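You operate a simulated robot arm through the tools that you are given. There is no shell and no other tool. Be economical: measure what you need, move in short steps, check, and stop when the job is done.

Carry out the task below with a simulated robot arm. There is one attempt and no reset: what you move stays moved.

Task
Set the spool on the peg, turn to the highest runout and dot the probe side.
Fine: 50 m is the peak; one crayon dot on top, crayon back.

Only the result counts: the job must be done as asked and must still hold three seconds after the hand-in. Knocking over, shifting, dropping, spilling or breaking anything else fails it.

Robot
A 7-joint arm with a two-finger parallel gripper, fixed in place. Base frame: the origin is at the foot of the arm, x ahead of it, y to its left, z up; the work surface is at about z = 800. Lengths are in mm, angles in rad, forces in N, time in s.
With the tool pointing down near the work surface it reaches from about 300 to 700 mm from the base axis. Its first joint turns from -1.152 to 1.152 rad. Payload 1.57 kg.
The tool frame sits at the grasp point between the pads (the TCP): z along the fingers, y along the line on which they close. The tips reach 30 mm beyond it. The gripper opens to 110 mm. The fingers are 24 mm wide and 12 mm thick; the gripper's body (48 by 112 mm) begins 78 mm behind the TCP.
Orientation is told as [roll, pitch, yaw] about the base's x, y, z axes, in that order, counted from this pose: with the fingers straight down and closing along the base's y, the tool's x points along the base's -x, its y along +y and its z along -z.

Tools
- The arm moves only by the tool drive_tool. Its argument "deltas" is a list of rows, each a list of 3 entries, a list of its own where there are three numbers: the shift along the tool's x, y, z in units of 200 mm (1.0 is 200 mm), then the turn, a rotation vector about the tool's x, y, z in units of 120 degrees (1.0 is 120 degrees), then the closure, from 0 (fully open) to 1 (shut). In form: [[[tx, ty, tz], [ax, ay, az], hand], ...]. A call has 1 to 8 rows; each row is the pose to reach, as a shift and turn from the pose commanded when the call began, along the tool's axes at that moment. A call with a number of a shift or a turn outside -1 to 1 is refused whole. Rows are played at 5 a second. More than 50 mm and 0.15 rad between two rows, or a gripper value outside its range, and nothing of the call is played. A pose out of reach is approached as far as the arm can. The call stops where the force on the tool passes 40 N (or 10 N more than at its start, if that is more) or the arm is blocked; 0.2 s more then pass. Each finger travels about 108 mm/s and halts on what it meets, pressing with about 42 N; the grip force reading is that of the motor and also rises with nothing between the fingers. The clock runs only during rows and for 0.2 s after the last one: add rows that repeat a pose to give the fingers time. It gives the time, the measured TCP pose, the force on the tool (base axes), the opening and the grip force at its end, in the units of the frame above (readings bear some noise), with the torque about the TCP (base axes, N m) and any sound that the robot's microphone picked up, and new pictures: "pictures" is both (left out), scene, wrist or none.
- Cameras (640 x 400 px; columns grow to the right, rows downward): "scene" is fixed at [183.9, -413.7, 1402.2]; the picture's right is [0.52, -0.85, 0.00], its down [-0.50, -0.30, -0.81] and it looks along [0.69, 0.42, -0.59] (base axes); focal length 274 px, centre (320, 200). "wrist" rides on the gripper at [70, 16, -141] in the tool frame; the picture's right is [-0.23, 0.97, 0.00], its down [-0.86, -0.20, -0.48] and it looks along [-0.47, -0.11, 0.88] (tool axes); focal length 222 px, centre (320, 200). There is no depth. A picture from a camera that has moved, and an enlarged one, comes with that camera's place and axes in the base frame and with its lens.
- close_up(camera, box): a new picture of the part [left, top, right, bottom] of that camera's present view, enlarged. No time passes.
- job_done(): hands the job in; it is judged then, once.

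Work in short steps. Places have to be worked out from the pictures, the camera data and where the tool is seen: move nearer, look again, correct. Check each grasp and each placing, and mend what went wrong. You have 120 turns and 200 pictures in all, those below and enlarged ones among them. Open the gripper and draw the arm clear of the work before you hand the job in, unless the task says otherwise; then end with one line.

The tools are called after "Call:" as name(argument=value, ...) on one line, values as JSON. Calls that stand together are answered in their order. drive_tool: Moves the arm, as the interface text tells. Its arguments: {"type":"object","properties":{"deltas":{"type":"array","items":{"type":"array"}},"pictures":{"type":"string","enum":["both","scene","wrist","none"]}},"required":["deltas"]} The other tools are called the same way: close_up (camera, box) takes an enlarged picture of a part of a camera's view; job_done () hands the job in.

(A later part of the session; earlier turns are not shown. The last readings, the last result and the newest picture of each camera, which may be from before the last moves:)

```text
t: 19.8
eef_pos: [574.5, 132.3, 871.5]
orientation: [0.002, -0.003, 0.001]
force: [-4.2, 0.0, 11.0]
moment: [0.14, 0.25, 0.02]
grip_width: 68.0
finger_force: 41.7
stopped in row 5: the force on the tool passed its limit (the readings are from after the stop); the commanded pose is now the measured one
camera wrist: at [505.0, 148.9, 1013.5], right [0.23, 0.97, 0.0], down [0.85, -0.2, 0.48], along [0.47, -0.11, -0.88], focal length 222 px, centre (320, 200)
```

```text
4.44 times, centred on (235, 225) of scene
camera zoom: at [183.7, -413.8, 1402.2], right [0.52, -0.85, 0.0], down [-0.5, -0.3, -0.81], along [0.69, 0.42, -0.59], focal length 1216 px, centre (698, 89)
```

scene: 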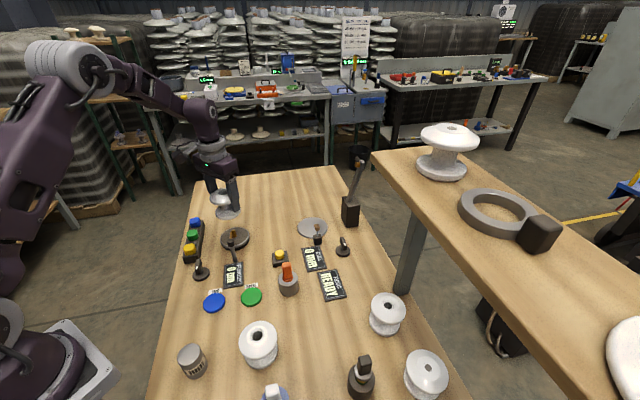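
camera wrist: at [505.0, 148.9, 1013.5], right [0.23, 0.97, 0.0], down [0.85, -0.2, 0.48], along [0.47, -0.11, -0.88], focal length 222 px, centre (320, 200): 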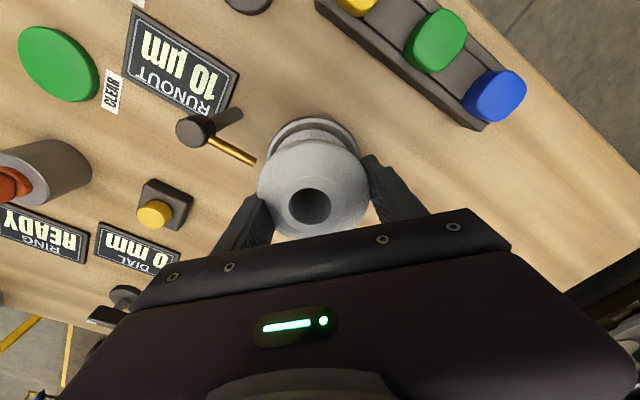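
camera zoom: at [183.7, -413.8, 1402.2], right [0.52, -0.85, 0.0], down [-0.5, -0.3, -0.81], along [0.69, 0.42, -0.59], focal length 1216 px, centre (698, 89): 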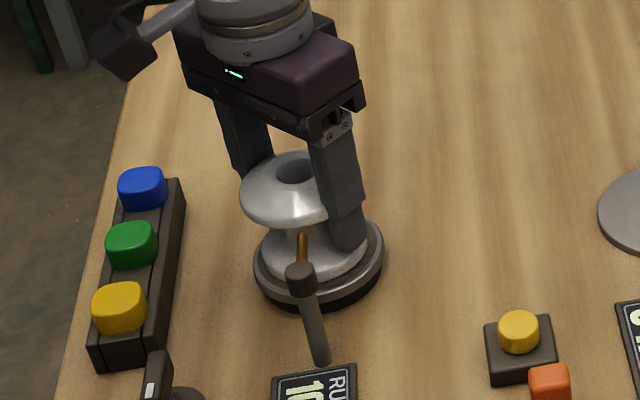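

The display reads 10 µm, so the spool is seated on the peg. I now turn it +0.4 rad about its own axis (fingers moving away from the stylus) and watch the reading.

Call:
drive_tool(deltas=[[[0, 0, -0.005], [0, 0, 0], 1], [[0.003, 0, -0.005], [0, 0, -0.048], 1], [[0.0062, 0.0003, -0.005], [0, 0, -0.096], 1], [[0.0093, 0.0006, -0.005], [0, 0, -0.143], 1], [[0.0124, 0.0011, -0.005], [0, 0, -0.191], 1], [[0.0124, 0.0011, -0.005], [0, 0, -0.191], 1]], pictures="wrist")

Call:
close_up(camera="scene", box=[190, 190, 280, 300])

```text
t: 21.1
eef_pos: [572.5, 133.2, 872.3]
orientation: [0.001, -0.006, 0.401]
force: [0.1, 0.1, -4.4]
moment: [0.0, 0.01, 0.01]
grip_width: 67.6
finger_force: 42.1
camera wrist: at [501.9, 120.7, 1013.9], right [-0.17, 0.99, 0.0], down [0.86, 0.15, 0.48], along [0.48, 0.08, -0.88], focal length 222 px, centre (320, 200)
```

wrist: 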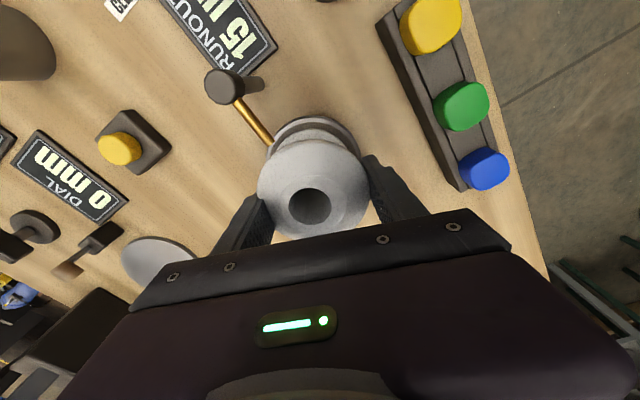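

```text
3.64 times, centred on (235, 245) of scene
camera zoom: at [184.0, -413.7, 1402.2], right [0.52, -0.85, 0.0], down [-0.5, -0.3, -0.81], along [0.69, 0.42, -0.59], focal length 995 px, centre (629, 36)
```

zoom: 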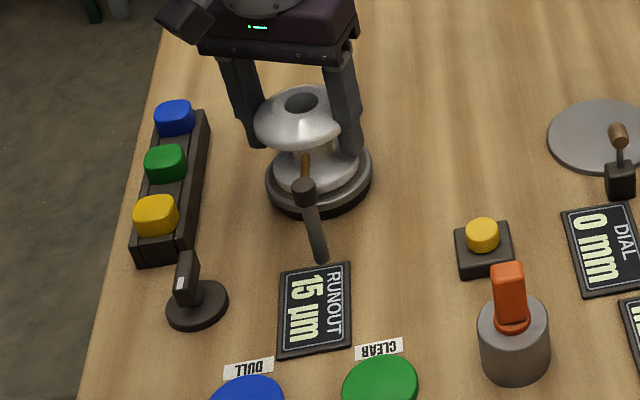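

Rising: 15 µm. Continuing ccw by another 0.8 rad.

Call:
drive_tool(deltas=[[[0.003, 0, 0], [0, 0, -0.048], 1], [[0.0062, 0.0003, 0], [0, 0, -0.096], 1], [[0.0093, 0.0006, 0], [0, 0, -0.143], 1], [[0.0124, 0.0011, 0], [0, 0, -0.191], 1], [[0.0155, 0.0006, 0], [0, 0, -0.239], 1], [[0.0185, 0, 0], [0, 0, -0.2865], 1], [[0.0214, -0.0013, 0], [0, 0, -0.334], 1], [[0.0242, -0.0026, 0], [0, 0, -0.382], 1]], pictures="wrist")

Call:
close_up(camera="scene", box=[190, 190, 280, 300])

```text
t: 22.9
eef_pos: [567.7, 131.0, 871.4]
orientation: [-0.004, -0.002, 1.203]
force: [-0.1, 0.3, -4.1]
moment: [0.03, 0.0, 0.0]
grip_width: 67.6
finger_force: 42.3
camera wrist: at [528.0, 71.1, 1014.3], right [-0.83, 0.56, 0.0], down [0.49, 0.73, 0.48], along [0.27, 0.4, -0.88], focal length 222 px, centre (320, 200)
```

wrist: 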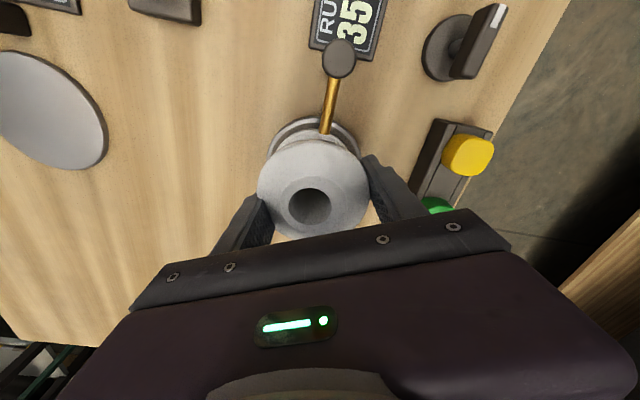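

```text
3.64 times, centred on (235, 245) of scene
camera zoom: at [184.0, -413.7, 1402.2], right [0.52, -0.85, 0.0], down [-0.5, -0.3, -0.81], along [0.69, 0.42, -0.59], focal length 995 px, centre (629, 36)
```

zoom: 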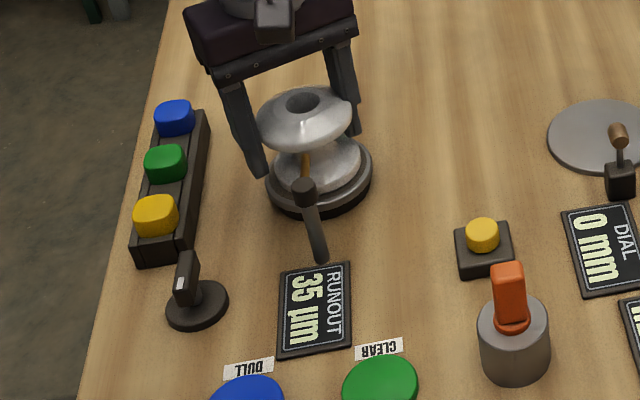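

35 µm at ψ=1.2, so the peak should be about 1.1–1.2 rad further, where the fingers would meet the stylus. I lower to seat the spool, release it, and centre the TCP on it.

Call:
drive_tool(deltas=[[[0, 0, 0.006], [0, 0, 0], 1], [[0, 0, 0.006], [0, 0, 0], 0.3], [[0, 0, 0.006], [0, 0, 0], 0.1], [[0, 0, 0.006], [0, 0, 0], 0], [[0.009, -0.03, 0.006], [0, 0, 0], 0], [[0.009, -0.03, 0.006], [0, 0, 0], 0]], pictures="wrist")

Call:
close_up(camera="wrist", box=[220, 90, 420, 240])

Call:
close_up(camera="scene", box=[190, 190, 280, 300])

```text
t: 24.4
eef_pos: [573.7, 127.1, 871.3]
orientation: [-0.003, -0.002, 1.201]
force: [0.1, 0.5, -0.3]
moment: [-0.02, -0.02, 0.02]
grip_width: 110.0
finger_force: 0.0
camera wrist: at [533.0, 67.8, 1013.2], right [-0.83, 0.56, 0.0], down [0.49, 0.72, 0.48], along [0.27, 0.4, -0.88], focal length 222 px, centre (320, 200)
```

wrist: 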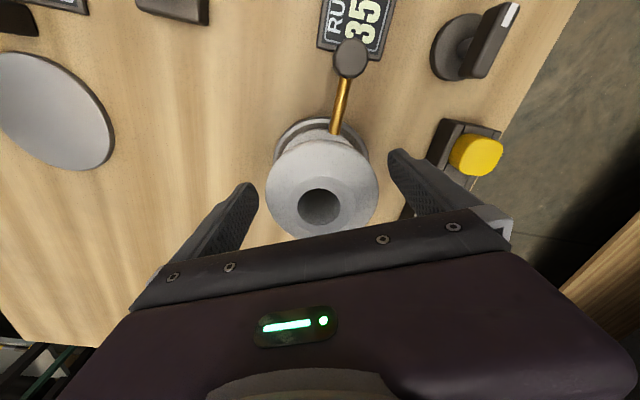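

```text
2.67 times, centred on (320, 165) of wrist
camera zoom: at [533.0, 67.8, 1013.2], right [-0.83, 0.56, 0.0], down [0.49, 0.72, 0.48], along [0.27, 0.4, -0.88], focal length 592 px, centre (320, 293)
```

zoom: 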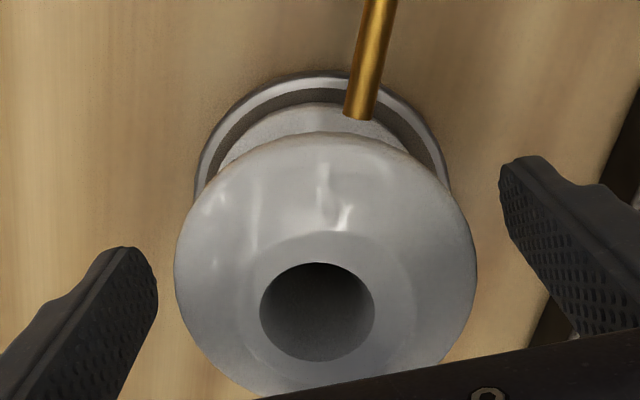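

```text
3.64 times, centred on (235, 245) of scene
camera zoom: at [183.9, -413.7, 1402.2], right [0.52, -0.85, 0.0], down [-0.5, -0.3, -0.81], along [0.69, 0.42, -0.59], focal length 995 px, centre (629, 36)
```

zoom: 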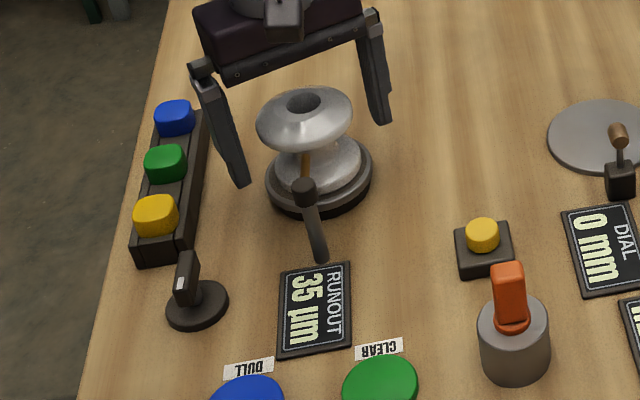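

Released, still 35 µm, and the TCP is centred on the bore. I rotate the open hand back by 1.05 rad, then regrip.

Call:
drive_tool(deltas=[[[0, 0, 0], [0, 0, 0.063], 0], [[0, 0, 0], [0, 0, 0.126], 0], [[0, 0, 0], [0, 0, 0.189], 0], [[0, 0, 0], [0, 0, 0.252], 0], [[0, 0, 0], [0, 0, 0.315], 0], [[0, 0, 0], [0, 0, 0.378], 0], [[0, 0, 0], [0, 0, 0.441], 0], [[0, 0, 0], [0, 0, 0.5], 0]], pictures="wrist")

Call:
close_up(camera="wrist", box=[220, 90, 420, 240])

```text
t: 26.1
eef_pos: [573.1, 126.3, 871.2]
orientation: [0.001, -0.005, 0.154]
force: [0.6, -0.2, 0.3]
moment: [0.02, -0.02, -0.03]
grip_width: 110.2
finger_force: 0.0
camera wrist: at [501.7, 132.2, 1012.7], right [0.08, 1.0, 0.0], down [0.87, -0.07, 0.48], along [0.48, -0.04, -0.88], focal length 222 px, centre (320, 200)
```

wrist: 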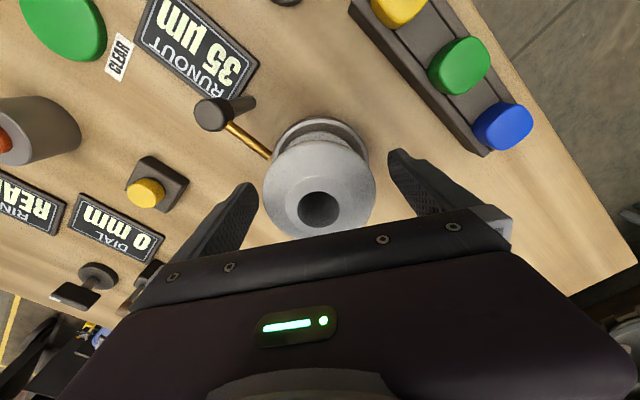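

```text
2.67 times, centred on (320, 165) of wrist
camera zoom: at [501.7, 132.2, 1012.7], right [0.08, 1.0, 0.0], down [0.87, -0.07, 0.48], along [0.48, -0.04, -0.88], focal length 592 px, centre (320, 293)
```

zoom: 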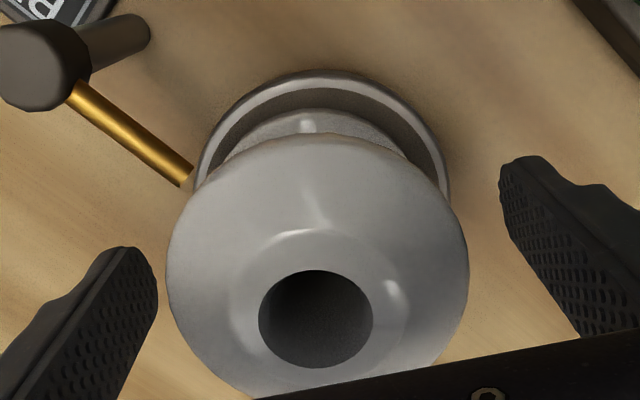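

Nearly centred; I apply a small correction and close slowly, then turn in the next call.

Call:
drive_tool(deltas=[[[-0.009, -0.008, 0], [0, 0, 0], 0.25], [[-0.009, -0.008, 0], [0, 0, 0], 0.31], [[-0.009, -0.008, 0], [0, 0, 0], 0.34], [[-0.009, -0.008, 0], [0, 0, 0], 0.37], [[-0.009, -0.008, 0], [0, 0, 0], 0.4], [[-0.009, -0.008, 0], [0, 0, 0], 0.6], [[-0.009, -0.008, 0], [0, 0, 0], 1], [[-0.009, -0.008, 0], [0, 0, 0], 1]], pictures="wrist")

Call:
close_up(camera="wrist", box=[220, 90, 420, 240])

```text
t: 27.9
eef_pos: [575.8, 125.8, 870.5]
orientation: [0.001, -0.005, 0.154]
force: [0.5, 3.9, 2.9]
moment: [0.02, 0.03, -0.02]
grip_width: 70.9
finger_force: 42.1
camera wrist: at [503.8, 130.7, 1012.9], right [0.08, 1.0, 0.0], down [0.87, -0.07, 0.48], along [0.48, -0.04, -0.88], focal length 222 px, centre (320, 200)
```

wrist: 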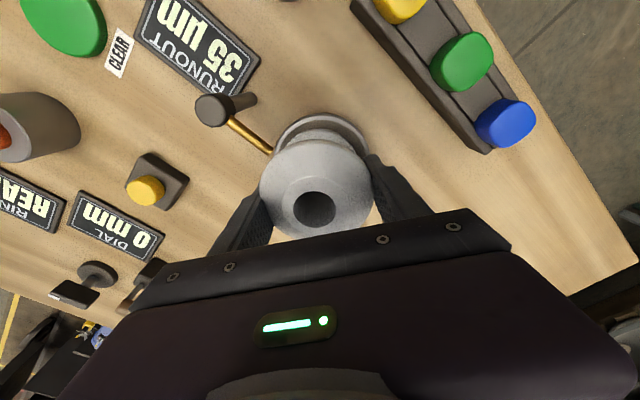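

```text
2.67 times, centred on (320, 165) of wrist
camera zoom: at [503.8, 130.7, 1012.9], right [0.08, 1.0, 0.0], down [0.87, -0.07, 0.48], along [0.48, -0.04, -0.88], focal length 592 px, centre (320, 293)
```

zoom: 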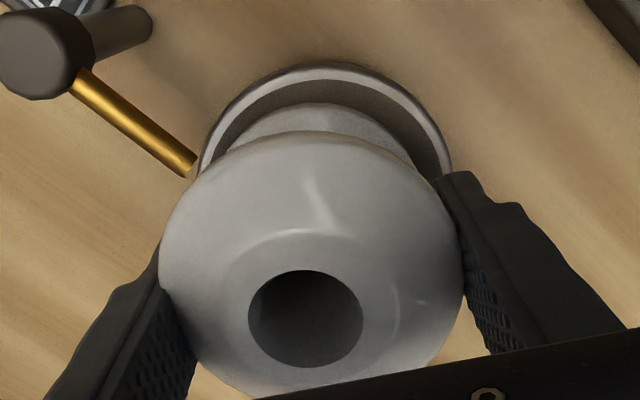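

Gripped again at 70.9 mm, with the spool about (−2,−3.8) in the tool frame. I turn 1.0 rad ccw about that point.

Call:
drive_tool(deltas=[[[0.0022, -0.0015, -0.004], [0, 0, -0.06], 1], [[0.0044, -0.003, -0.004], [0, 0, -0.119], 1], [[0.0062, -0.005, -0.004], [0, 0, -0.179], 1], [[0.008, -0.007, -0.004], [0, 0, -0.239], 1], [[0.0092, -0.0095, -0.004], [0, 0, -0.298], 1], [[0.0103, -0.012, -0.004], [0, 0, -0.358], 1], [[0.0109, -0.0145, -0.004], [0, 0, -0.418], 1], [[0.0114, -0.017, -0.004], [0, 0, -0.4775], 1]], pictures="wrist")

Call:
close_up(camera="scene", box=[190, 190, 280, 300])

```text
t: 29.8
eef_pos: [572.9, 122.7, 872.1]
orientation: [-0.005, -0.004, 1.157]
force: [-2.8, 8.6, 3.2]
moment: [0.35, 0.05, 0.02]
grip_width: 70.0
finger_force: 42.0
camera wrist: at [530.2, 65.4, 1014.0], right [-0.8, 0.6, 0.0], down [0.52, 0.7, 0.48], along [0.29, 0.38, -0.88], focal length 222 px, centre (320, 200)
```

wrist: 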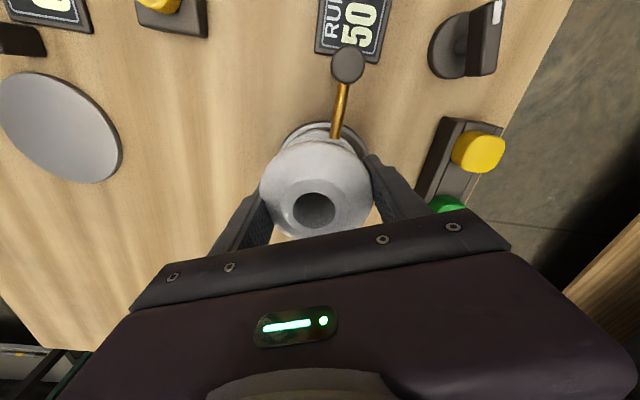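

```text
3.64 times, centred on (235, 245) of scene
camera zoom: at [183.8, -413.5, 1402.3], right [0.52, -0.85, 0.0], down [-0.5, -0.3, -0.81], along [0.69, 0.42, -0.59], focal length 995 px, centre (629, 36)
```

zoom: 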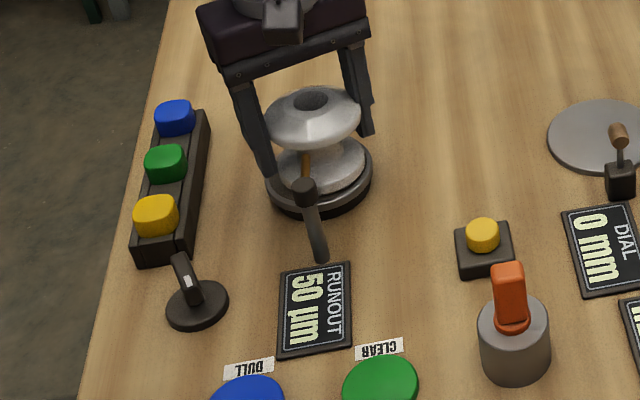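

The display reads 50 µm, the peak. The black knob next to it looks different, though, so I check it and the spool.

Call:
close_up(camera="scene", box=[175, 230, 265, 300])

Call:
close_up(camera="wrist", box=[220, 0, 520, 240])

```text
5.71 times, centred on (220, 265) of scene
camera zoom: at [183.8, -413.5, 1402.3], right [0.52, -0.85, 0.0], down [-0.5, -0.3, -0.81], along [0.69, 0.42, -0.59], focal length 1563 px, centre (891, -171)
```

zoom: 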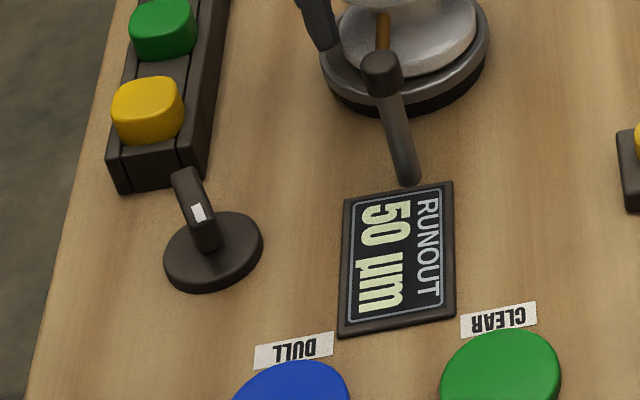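

```text
1.67 times, centred on (370, 120) of wrist
camera zoom: at [530.2, 65.4, 1014.0], right [-0.8, 0.6, 0.0], down [0.52, 0.7, 0.48], along [0.29, 0.38, -0.88], focal length 370 px, centre (237, 333)
```

zoom: 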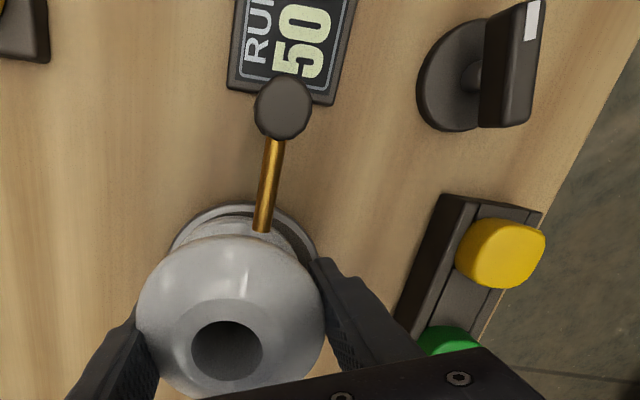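

The peak should lie about 6° further by a cosine fit, and the side force shows the spool pressing the peg off-centre by about (+5,−4). I recentre it and add a 0.1 rad turn, rechecking display and knob.

Call:
drive_tool(deltas=[[[-0.005, 0.013, 0], [0, 0, 0], 1], [[-0.0105, 0.0265, 0], [0, 0, 0], 1], [[-0.0083, 0.0254, 0], [0, 0, -0.048], 1], [[-0.0083, 0.0254, 0], [0, 0, -0.048], 1]], pictures="wrist")

Call:
close_up(camera="scene", box=[175, 190, 275, 300])

Call:
close_up(camera="wrist", box=[220, 90, 420, 240])

```text
t: 30.8
eef_pos: [569.1, 124.8, 871.8]
orientation: [-0.004, 0.0, 1.255]
force: [1.4, -1.6, -0.4]
moment: [-0.12, -0.13, -0.05]
grip_width: 70.1
finger_force: 41.6
camera wrist: at [532.0, 63.7, 1013.6], right [-0.86, 0.52, 0.0], down [0.45, 0.75, 0.48], along [0.25, 0.41, -0.88], focal length 222 px, centre (320, 200)
```

wrist: 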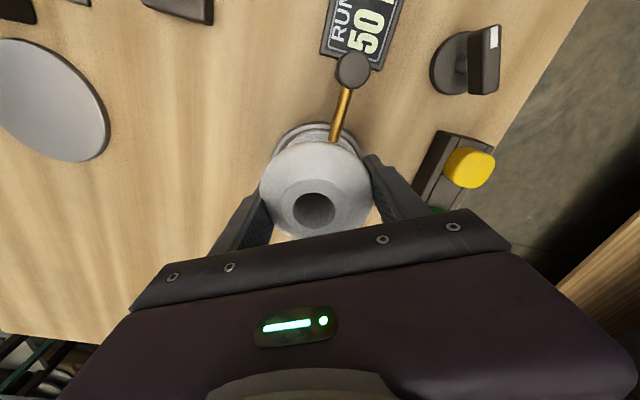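

```text
3.64 times, centred on (225, 245) of scene
camera zoom: at [184.0, -413.8, 1402.2], right [0.52, -0.85, 0.0], down [-0.5, -0.3, -0.81], along [0.69, 0.42, -0.59], focal length 995 px, centre (666, 36)
```

zoom: 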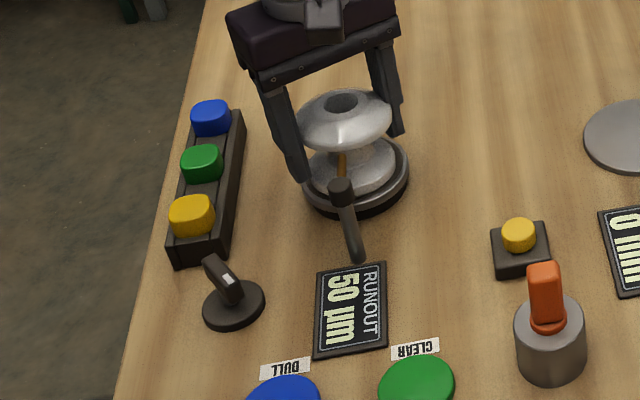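

```text
2.67 times, centred on (320, 165) of wrist
camera zoom: at [532.0, 63.7, 1013.6], right [-0.86, 0.52, 0.0], down [0.45, 0.75, 0.48], along [0.25, 0.41, -0.88], focal length 592 px, centre (320, 293)
```

zoom: 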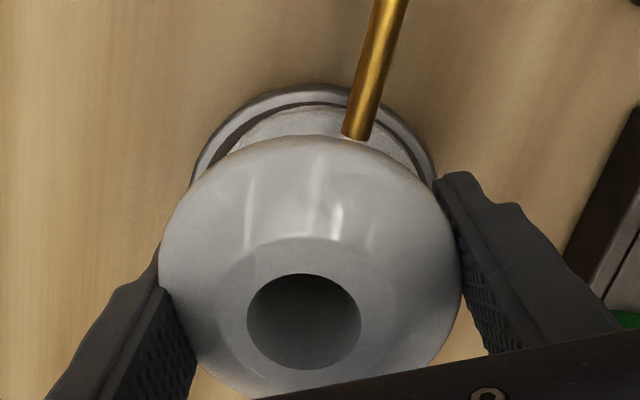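

Still 50 µm, and the knob follows the turntable, so it is simply coupled to it. I release gently and rise, then check the reading again.

Call:
drive_tool(deltas=[[[0, 0, 0.002], [0, 0, 0], 1], [[0, 0, 0.002], [0, 0, 0], 0.35], [[0, 0, 0.002], [0, 0, 0], 0.2], [[0, 0, 0.002], [0, 0, 0], 0], [[-0.01, -0.02, 0.0], [0, 0, 0], 0], [[-0.01, -0.02, 0.0], [0, 0, 0], 0], [[-0.01, -0.02, -0.15], [0, 0, 0], 0], [[-0.01, -0.02, -0.35], [0, 0, 0], 0]])

Call:
close_up(camera="scene", box=[175, 190, 275, 300])

Call:
close_up(camera="wrist", box=[220, 70, 420, 220])

```text
t: 32.5
eef_pos: [572.8, 124.8, 941.3]
orientation: [-0.003, -0.002, 1.253]
force: [-1.5, -0.4, 0.4]
moment: [-0.01, -0.02, -0.02]
grip_width: 110.0
finger_force: 0.1
camera wrist: at [536.4, 64.4, 1083.5], right [-0.85, 0.52, 0.0], down [0.45, 0.75, 0.48], along [0.25, 0.41, -0.88], focal length 222 px, centre (320, 200)
```

scene: 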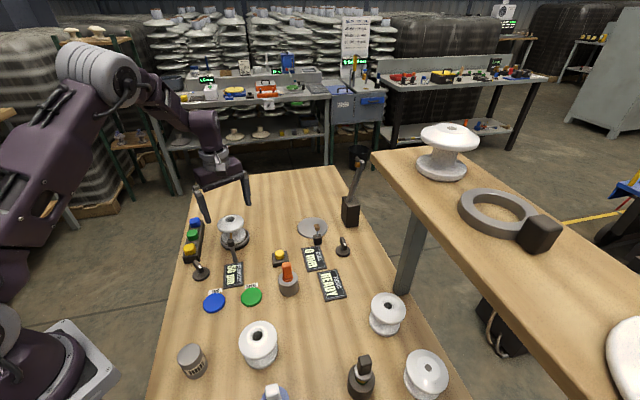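
wrist: 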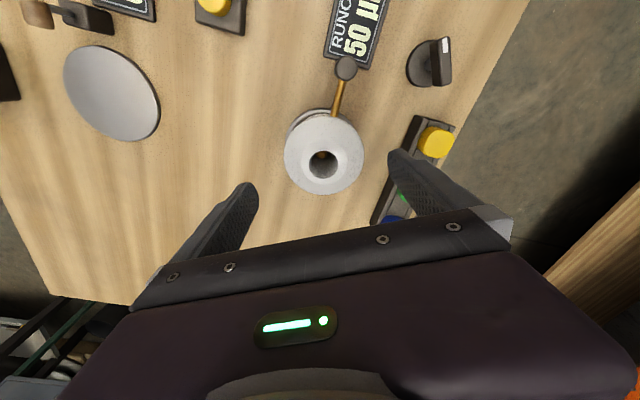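

```text
3.64 times, centred on (225, 245) of scene
camera zoom: at [183.9, -413.7, 1402.2], right [0.52, -0.85, 0.0], down [-0.5, -0.3, -0.81], along [0.69, 0.42, -0.59], focal length 995 px, centre (666, 36)
```

zoom: 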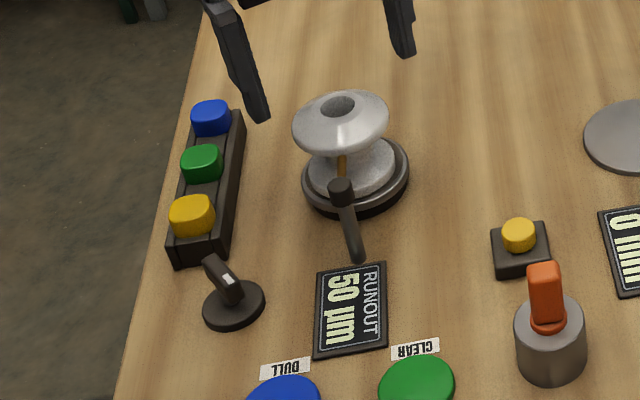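

```text
2.67 times, centred on (320, 145) of wrist
camera zoom: at [536.4, 64.4, 1083.5], right [-0.85, 0.52, 0.0], down [0.45, 0.75, 0.48], along [0.25, 0.41, -0.88], focal length 592 px, centre (320, 347)
```

zoom: 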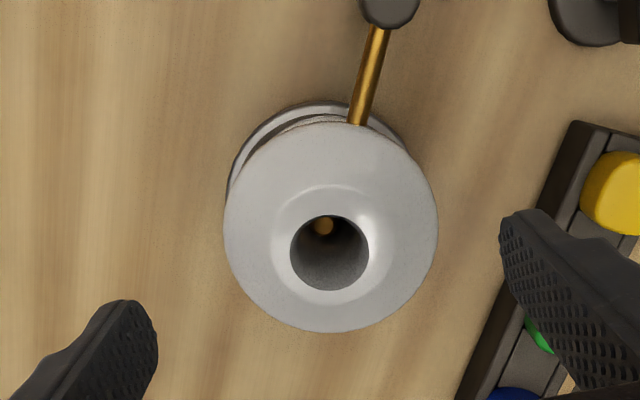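

Spool seated on the peg at a steady 50 µm. The dot target is on the flange toward the stylus, about (551,105.5). I rise and rotate back to yaw 0, then head for the crayon.

Call:
drive_tool(deltas=[[[0, 0, -0.05], [0, 0, 0.067], 0], [[0, 0, -0.1], [0, 0, 0.134], 0], [[0, 0, -0.15], [0, 0, 0.2], 0], [[0, 0, -0.2], [0, 0, 0.267], 0], [[0, 0, -0.25], [0, 0, 0.334], 0], [[0, 0, -0.3], [0, 0, 0.4], 0], [[0, 0, -0.3], [0, 0, 0.467], 0], [[0, 0, -0.3], [0, 0, 0.534], 0]], pictures="none")

```text
t: 34.4
eef_pos: [571.6, 126.8, 1002.7]
orientation: [0.001, -0.003, 0.133]
force: [0.3, 0.0, -0.7]
moment: [-0.02, 0.02, 0.0]
grip_width: 110.0
finger_force: 0.1
```

Moving toward the orange stick's holder.

Call:
drive_tool(deltas=[[[0.07, -0.165, 0], [0, 0, 0.03], 0], [[0.14, -0.33, 0], [0, 0, 0.0635], 0], [[0.21, -0.495, 0], [0, 0, 0.0635], 0], [[0.28, -0.66, 0], [0, 0, 0.0635], 0], [[0.35, -0.825, 0], [0, 0, 0.0635], 0], [[0.41, -0.99, 0], [0, 0, 0.0635], 0]])

Call:
close_up(camera="wrist", box=[200, 40, 440, 220])

Call:
close_up(camera="scene", box=[250, 250, 330, 310])

Call:
close_up(camera="scene", box=[240, 340, 400, 400])

```text
t: 35.8
eef_pos: [517.6, -81.1, 1002.1]
orientation: [0.001, -0.003, 0.004]
force: [-0.4, 0.3, -0.3]
moment: [0.01, 0.0, 0.03]
grip_width: 109.7
finger_force: 0.2
camera wrist: at [448.6, -65.4, 1143.1], right [0.22, 0.97, 0.0], down [0.85, -0.2, 0.48], along [0.47, -0.11, -0.88], focal length 222 px, centre (320, 200)
```

scene: 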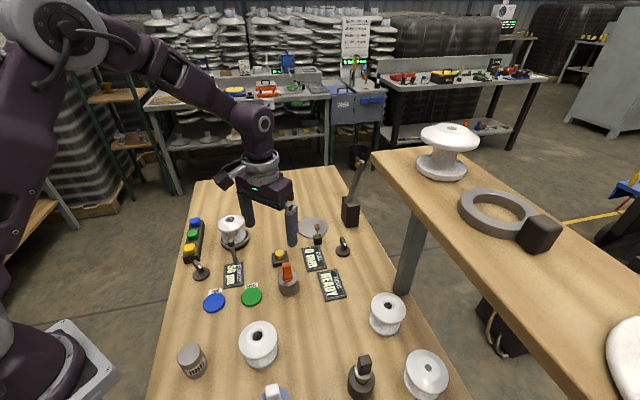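
wrist: 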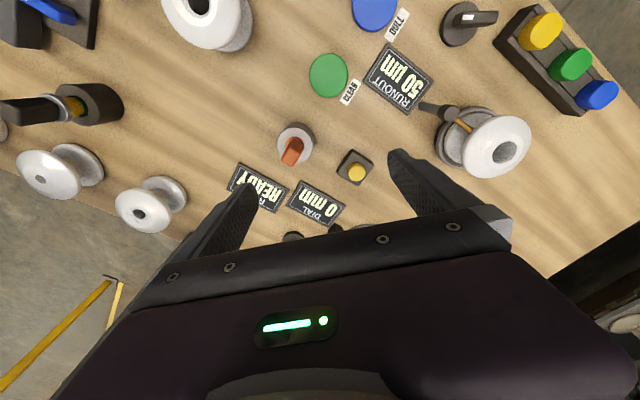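

```text
2.22 times, centred on (320, 130) of wrist
camera zoom: at [448.6, -65.4, 1143.1], right [0.22, 0.97, 0.0], down [0.85, -0.2, 0.48], along [0.47, -0.11, -0.88], focal length 494 px, centre (320, 356)
```

zoom: 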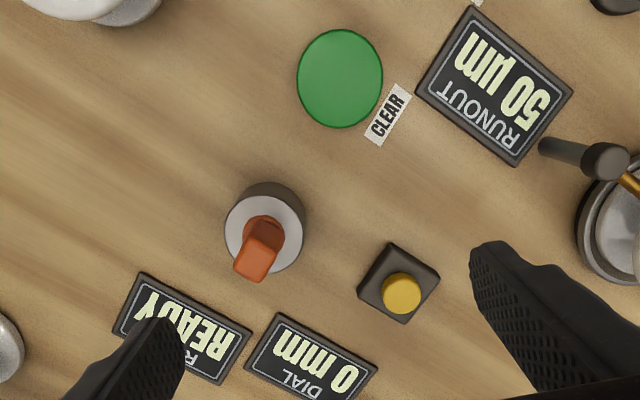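

```text
6.67 times, centred on (290, 280) of scene
camera zoom: at [183.9, -413.7, 1402.2], right [0.52, -0.85, 0.0], down [-0.5, -0.3, -0.81], along [0.69, 0.42, -0.59], focal length 1824 px, centre (520, -333)
```

zoom: 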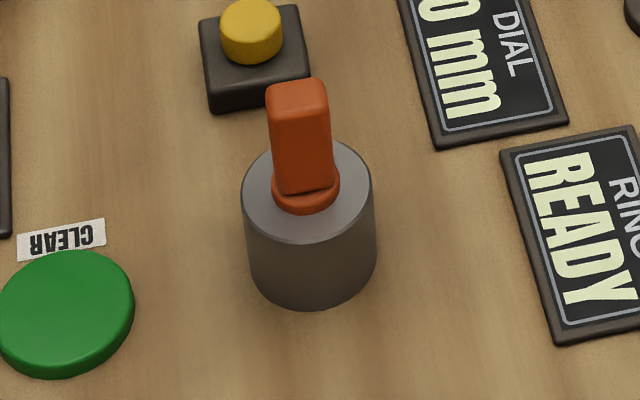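

```text
4.00 times, centred on (320, 370) of scene
camera zoom: at [183.9, -413.7, 1402.2], right [0.52, -0.85, 0.0], down [-0.5, -0.3, -0.81], along [0.69, 0.42, -0.59], focal length 1094 px, centre (320, -480)
```

zoom: 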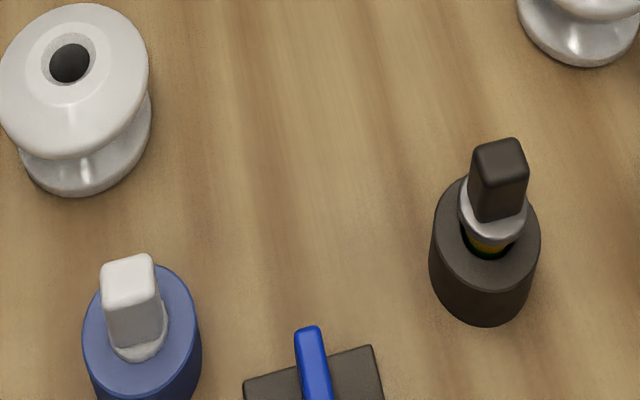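

The orange stick in the grey holder is the crayon: handle at about (518,−116), z 840–888. I move above it to see its orientation.

Call:
drive_tool(deltas=[[[0, -0.08, 0.07], [0, 0, 0], 0], [[-0.002, -0.177, 0.16], [0, 0, 0], 0], [[-0.002, -0.177, 0.16], [0, 0, 0], 0]], pictures="wrist")

Call:
close_up(camera="wrist", box=[250, 80, 390, 200])

```text
t: 36.5
eef_pos: [520.0, -116.9, 968.9]
orientation: [0.002, -0.003, 0.005]
force: [-0.2, -0.1, 0.3]
moment: [-0.04, -0.01, -0.03]
grip_width: 109.9
finger_force: 0.1
camera wrist: at [449.5, -100.2, 1110.6], right [0.22, 0.97, 0.0], down [0.85, -0.2, 0.48], along [0.47, -0.11, -0.88], focal length 222 px, centre (320, 200)
```

wrist: 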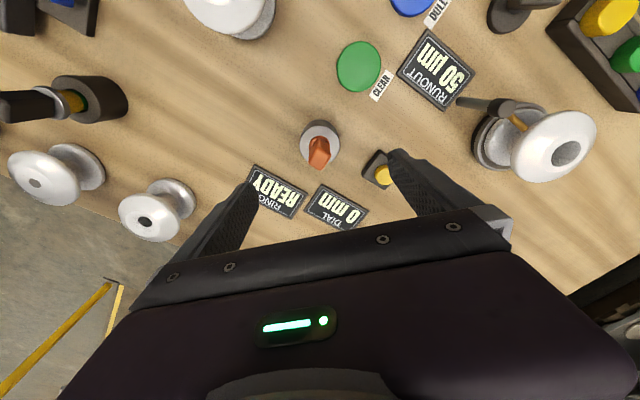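

```text
3.33 times, centred on (320, 140) of wrist
camera zoom: at [449.5, -100.2, 1110.6], right [0.22, 0.97, 0.0], down [0.85, -0.2, 0.48], along [0.47, -0.11, -0.88], focal length 740 px, centre (320, 400)
```

zoom: 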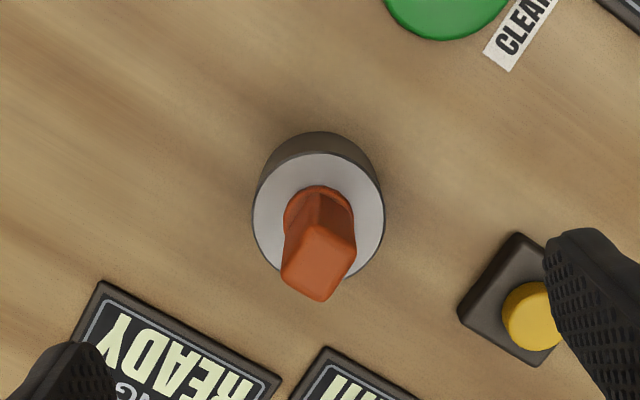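

The handle is roughly square, about 17–20 mm, rotated ~45°. I turn the hand to ψ≈+0.82 so the fingers align with its faces and will sit across the stylus direction when dotting.

Call:
drive_tool(deltas=[[[0, 0, 0], [0, 0, -0.065], 0], [[0, 0, 0], [0, 0, -0.13], 0], [[0, 0, 0], [0, 0, -0.195], 0], [[0, 0, 0], [0, 0, -0.26], 0.1], [[0, 0, 0], [0, 0, -0.325], 0.2], [[0, 0, 0], [0, 0, -0.389], 0.4], [[0, 0, 0.1], [0, 0, -0.389], 0.5], [[0, 0, 0.1], [0, 0, -0.389], 0.5]], pictures="wrist")

Call:
close_up(camera="wrist", box=[240, 80, 400, 220])

```text
t: 38.4
eef_pos: [519.2, -116.8, 949.9]
orientation: [-0.003, -0.003, 0.819]
force: [0.2, -0.3, 0.7]
moment: [-0.01, 0.01, 0.01]
grip_width: 54.9
finger_force: 0.1
camera wrist: at [459.9, -156.9, 1090.9], right [-0.56, 0.83, 0.0], down [0.73, 0.49, 0.48], along [0.4, 0.27, -0.88], focal length 222 px, centre (320, 200)
```

wrist: 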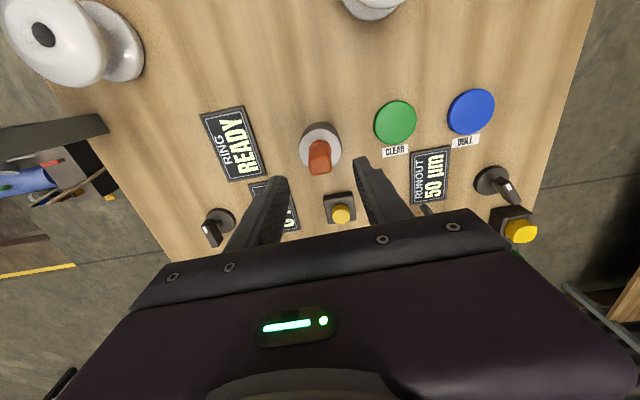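

```text
2.86 times, centred on (320, 150) of wrist
camera zoom: at [459.9, -156.9, 1090.9], right [-0.56, 0.83, 0.0], down [0.73, 0.49, 0.48], along [0.4, 0.27, -0.88], focal length 635 px, centre (320, 343)
```

zoom: 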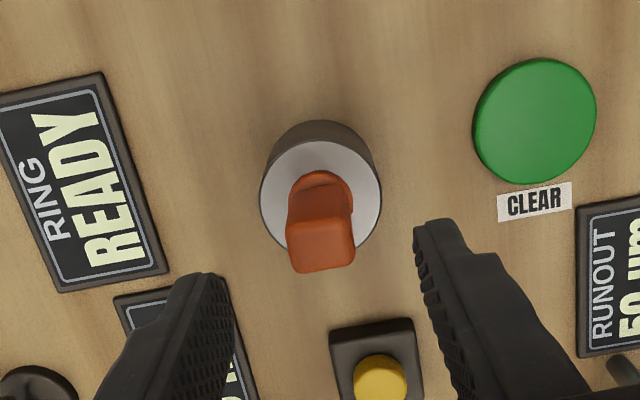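

Faces are aligned with the pads, and the handle is at about (−2,0) in the tool frame. I descend around it.

Call:
drive_tool(deltas=[[[-0.008, 0, 0.1], [0, 0, 0], 0.5], [[-0.008, 0, 0.22], [0, 0, 0], 0.5], [[-0.008, 0, 0.32], [0, 0, 0], 0.5], [[-0.008, 0, 0.36], [0, 0, 0], 0.5], [[-0.008, 0, 0.36], [0, 0, 0], 0.5]], pictures="wrist")

Call:
close_up(camera="wrist", box=[240, 100, 400, 240])

Call:
close_up(camera="scene", box=[240, 210, 340, 310])

```text
t: 39.5
eef_pos: [520.1, -115.0, 876.8]
orientation: [-0.002, -0.005, 0.817]
force: [0.3, 0.2, -0.3]
moment: [-0.01, 0.07, 0.0]
grip_width: 55.3
finger_force: 0.1
camera wrist: at [461.3, -155.1, 1018.7], right [-0.55, 0.83, 0.0], down [0.73, 0.49, 0.48], along [0.4, 0.27, -0.88], focal length 222 px, centre (320, 200)
```

wrist: 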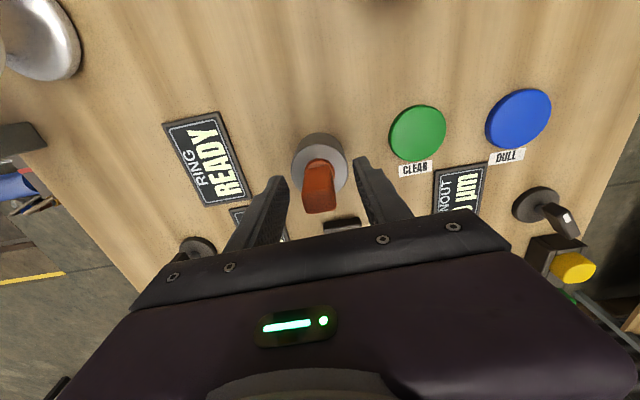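

```text
2.86 times, centred on (320, 170) of wrist
camera zoom: at [461.3, -155.1, 1018.7], right [-0.55, 0.83, 0.0], down [0.73, 0.49, 0.48], along [0.4, 0.27, -0.88], focal length 635 px, centre (320, 286)
```

zoom: 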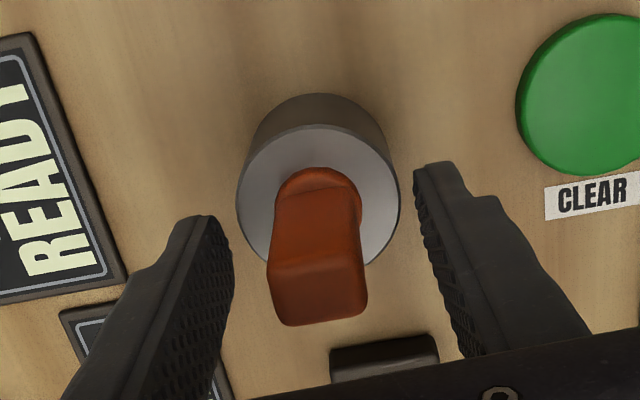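

```text
4.00 times, centred on (290, 260) of scene
camera zoom: at [183.9, -413.7, 1402.2], right [0.52, -0.85, 0.0], down [-0.5, -0.3, -0.81], along [0.69, 0.42, -0.59], focal length 1094 px, centre (440, -40)
```

zoom: 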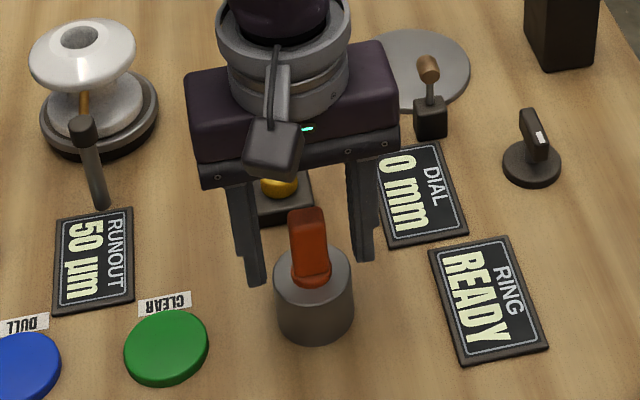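

Small recentring, then a slow close on the handle.

Call:
drive_tool(deltas=[[[-0.013, -0.008, 0], [0, 0, 0], 0.5], [[-0.013, -0.008, 0], [0, 0, 0], 0.65], [[-0.013, -0.008, 0], [0, 0, 0], 0.75], [[-0.013, -0.008, 0], [0, 0, 0], 0.8], [[-0.013, -0.008, 0], [0, 0, 0], 0.85], [[-0.013, -0.008, 0], [0, 0, 0], 0.9], [[-0.013, -0.008, 0], [0, 0, 0], 1], [[-0.013, -0.008, 0], [0, 0, 0], 1]], pictures="wrist")

Call:
close_up(camera="wrist", box=[240, 100, 400, 240])

```text
t: 41.4
eef_pos: [523.5, -115.2, 877.9]
orientation: [-0.004, -0.003, 0.817]
force: [-1.9, 0.2, 7.8]
moment: [-0.07, 0.01, -0.02]
grip_width: 20.9
finger_force: 34.7
camera wrist: at [464.3, -154.5, 1019.4], right [-0.55, 0.83, 0.0], down [0.73, 0.49, 0.48], along [0.4, 0.27, -0.88], focal length 222 px, centre (320, 200)
```

wrist: 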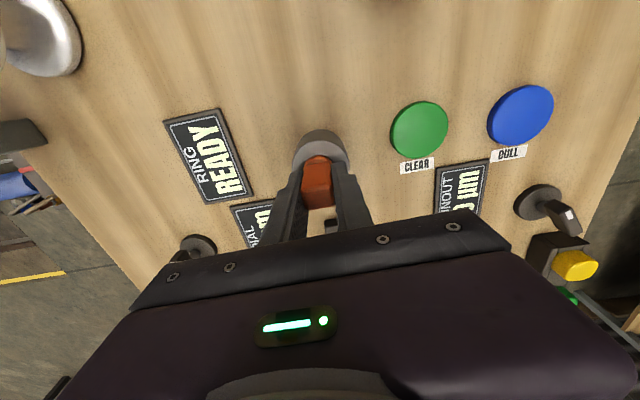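

```text
2.86 times, centred on (320, 170) of wrist
camera zoom: at [464.3, -154.5, 1019.4], right [-0.55, 0.83, 0.0], down [0.73, 0.49, 0.48], along [0.4, 0.27, -0.88], focal length 635 px, centre (320, 286)
```

zoom: 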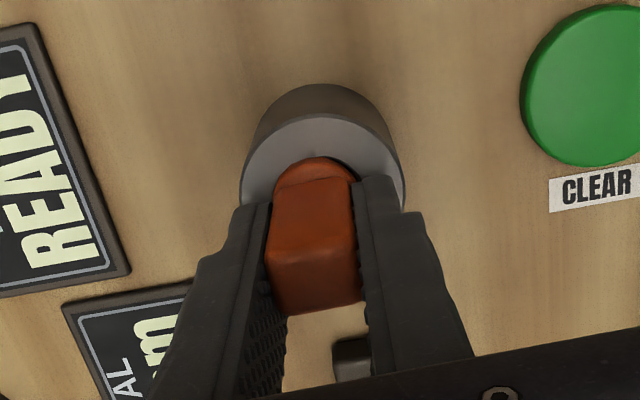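

Gripped at 20.9 mm. I lift straight up slowly.

Call:
drive_tool(deltas=[[[0, 0, -0.04], [0, 0, 0], 1], [[0, 0, -0.09], [0, 0, 0], 1], [[0, 0, -0.15], [0, 0, 0], 1], [[0, 0, -0.22], [0, 0, 0], 1], [[0, 0, -0.3], [0, 0, 0], 1], [[0, 0, -0.38], [0, 0, 0], 1], [[0, 0, -0.46], [0, 0, 0], 1], [[0, 0, -0.5], [0, 0, 0], 1]])

Call:
close_up(camera="scene", box=[240, 190, 340, 310])

Call:
close_up(camera="wrist", box=[240, 100, 400, 240])

```text
t: 43.1
eef_pos: [523.9, -115.0, 978.2]
orientation: [-0.002, -0.004, 0.816]
force: [0.3, 0.1, -1.1]
moment: [0.01, -0.01, -0.01]
grip_width: 21.1
finger_force: 34.7
camera wrist: at [464.6, -154.8, 1119.6], right [-0.56, 0.83, 0.0], down [0.73, 0.49, 0.48], along [0.4, 0.27, -0.88], focal length 222 px, centre (320, 200)
```

scene: 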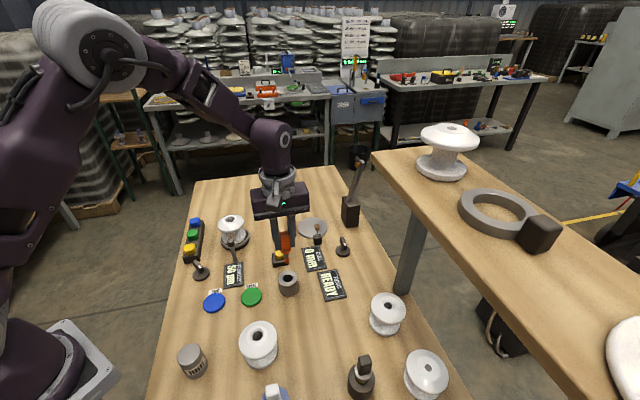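
wrist: 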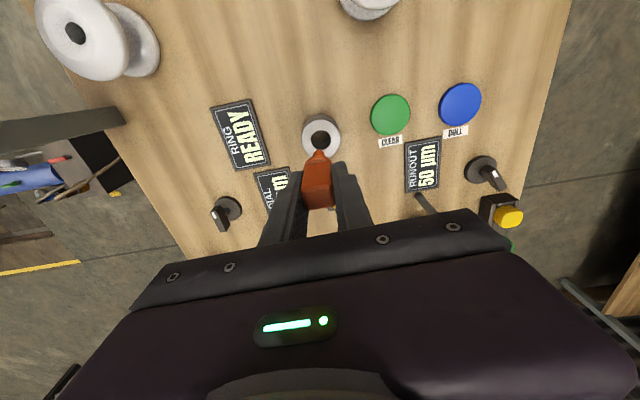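

```text
3.33 times, centred on (290, 250) of scene
camera zoom: at [183.9, -413.7, 1402.2], right [0.52, -0.85, 0.0], down [-0.5, -0.3, -0.81], along [0.69, 0.42, -0.59], focal length 912 px, centre (420, 33)
```

zoom: 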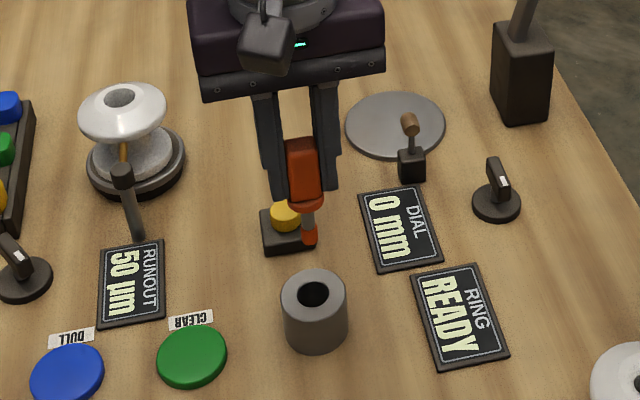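

```text
2.86 times, centred on (320, 170) of wrist
camera zoom: at [464.6, -154.8, 1119.6], right [-0.56, 0.83, 0.0], down [0.73, 0.49, 0.48], along [0.4, 0.27, -0.88], focal length 635 px, centre (320, 286)
```

zoom: 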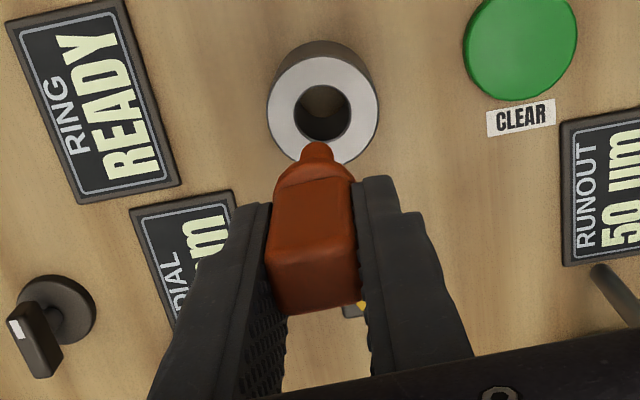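

It is the crayon (stem with orange tip, about 76–80 mm below the TCP). I carry it high to above the dot point next to the stylus.

Call:
drive_tool(deltas=[[[0, 0, -0.1], [0, 0, 0], 1], [[-0.08, 0.06, -0.2], [0, 0, 0], 1], [[-0.23, 0.165, -0.2], [0, 0, 0], 1], [[-0.39, 0.28, -0.2], [0, 0, 0], 1], [[-0.55, 0.395, -0.2], [0, 0, 0], 1], [[-0.71, 0.51, -0.2], [0, 0, 0], 1], [[-0.85, 0.61, -0.2], [0, 0, 0], 1], [[-0.909, 0.655, -0.2], [0, 0, 0], 1]])

Call:
close_up(camera="scene", box=[190, 170, 290, 290])

Call:
close_up(camera="wrist", box=[240, 80, 400, 220])

```text
t: 45.0
eef_pos: [551.8, 108.3, 1016.4]
orientation: [-0.001, -0.002, 0.817]
force: [-0.8, 0.3, -0.9]
moment: [0.02, 0.0, 0.0]
grip_width: 21.1
finger_force: 33.6
camera wrist: at [492.2, 68.3, 1159.0], right [-0.55, 0.83, 0.0], down [0.73, 0.49, 0.48], along [0.4, 0.27, -0.88], focal length 222 px, centre (320, 200)
```

scene: 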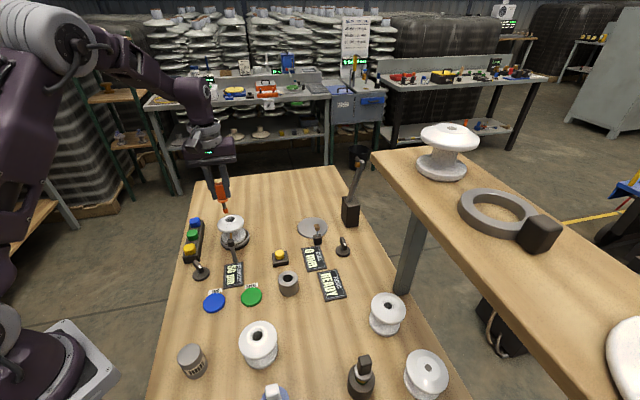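
wrist: 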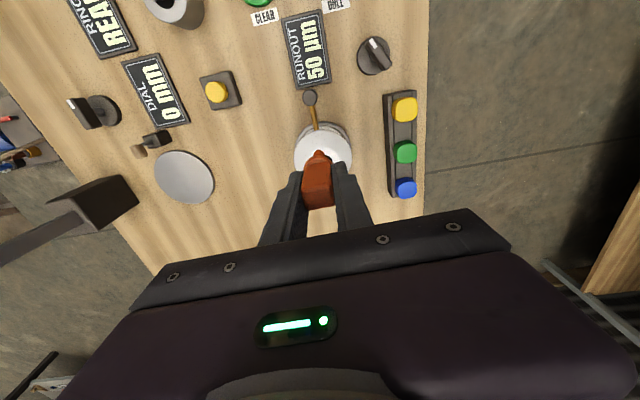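

```text
3.33 times, centred on (240, 230) of scene
camera zoom: at [183.9, -413.7, 1402.2], right [0.52, -0.85, 0.0], down [-0.5, -0.3, -0.81], along [0.69, 0.42, -0.59], focal length 912 px, centre (587, 100)
```

zoom: 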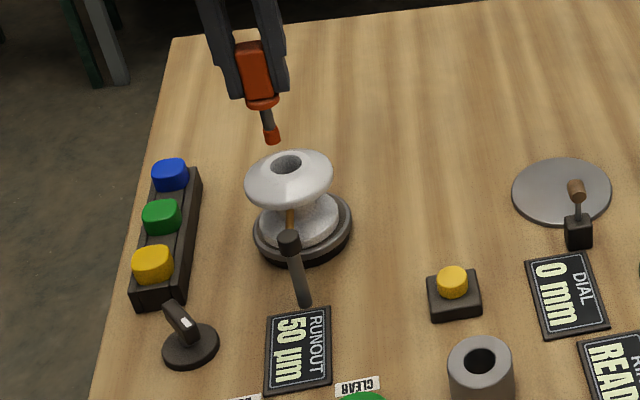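

```text
2.86 times, centred on (320, 150) of wrist
camera zoom: at [492.2, 68.3, 1159.0], right [-0.55, 0.83, 0.0], down [0.73, 0.49, 0.48], along [0.4, 0.27, -0.88], focal length 635 px, centre (320, 343)
```

zoom: 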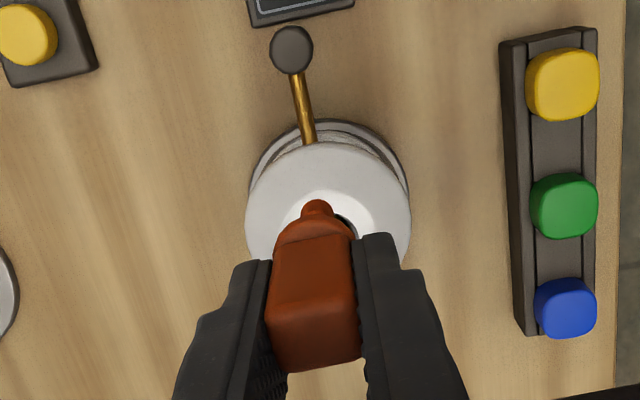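

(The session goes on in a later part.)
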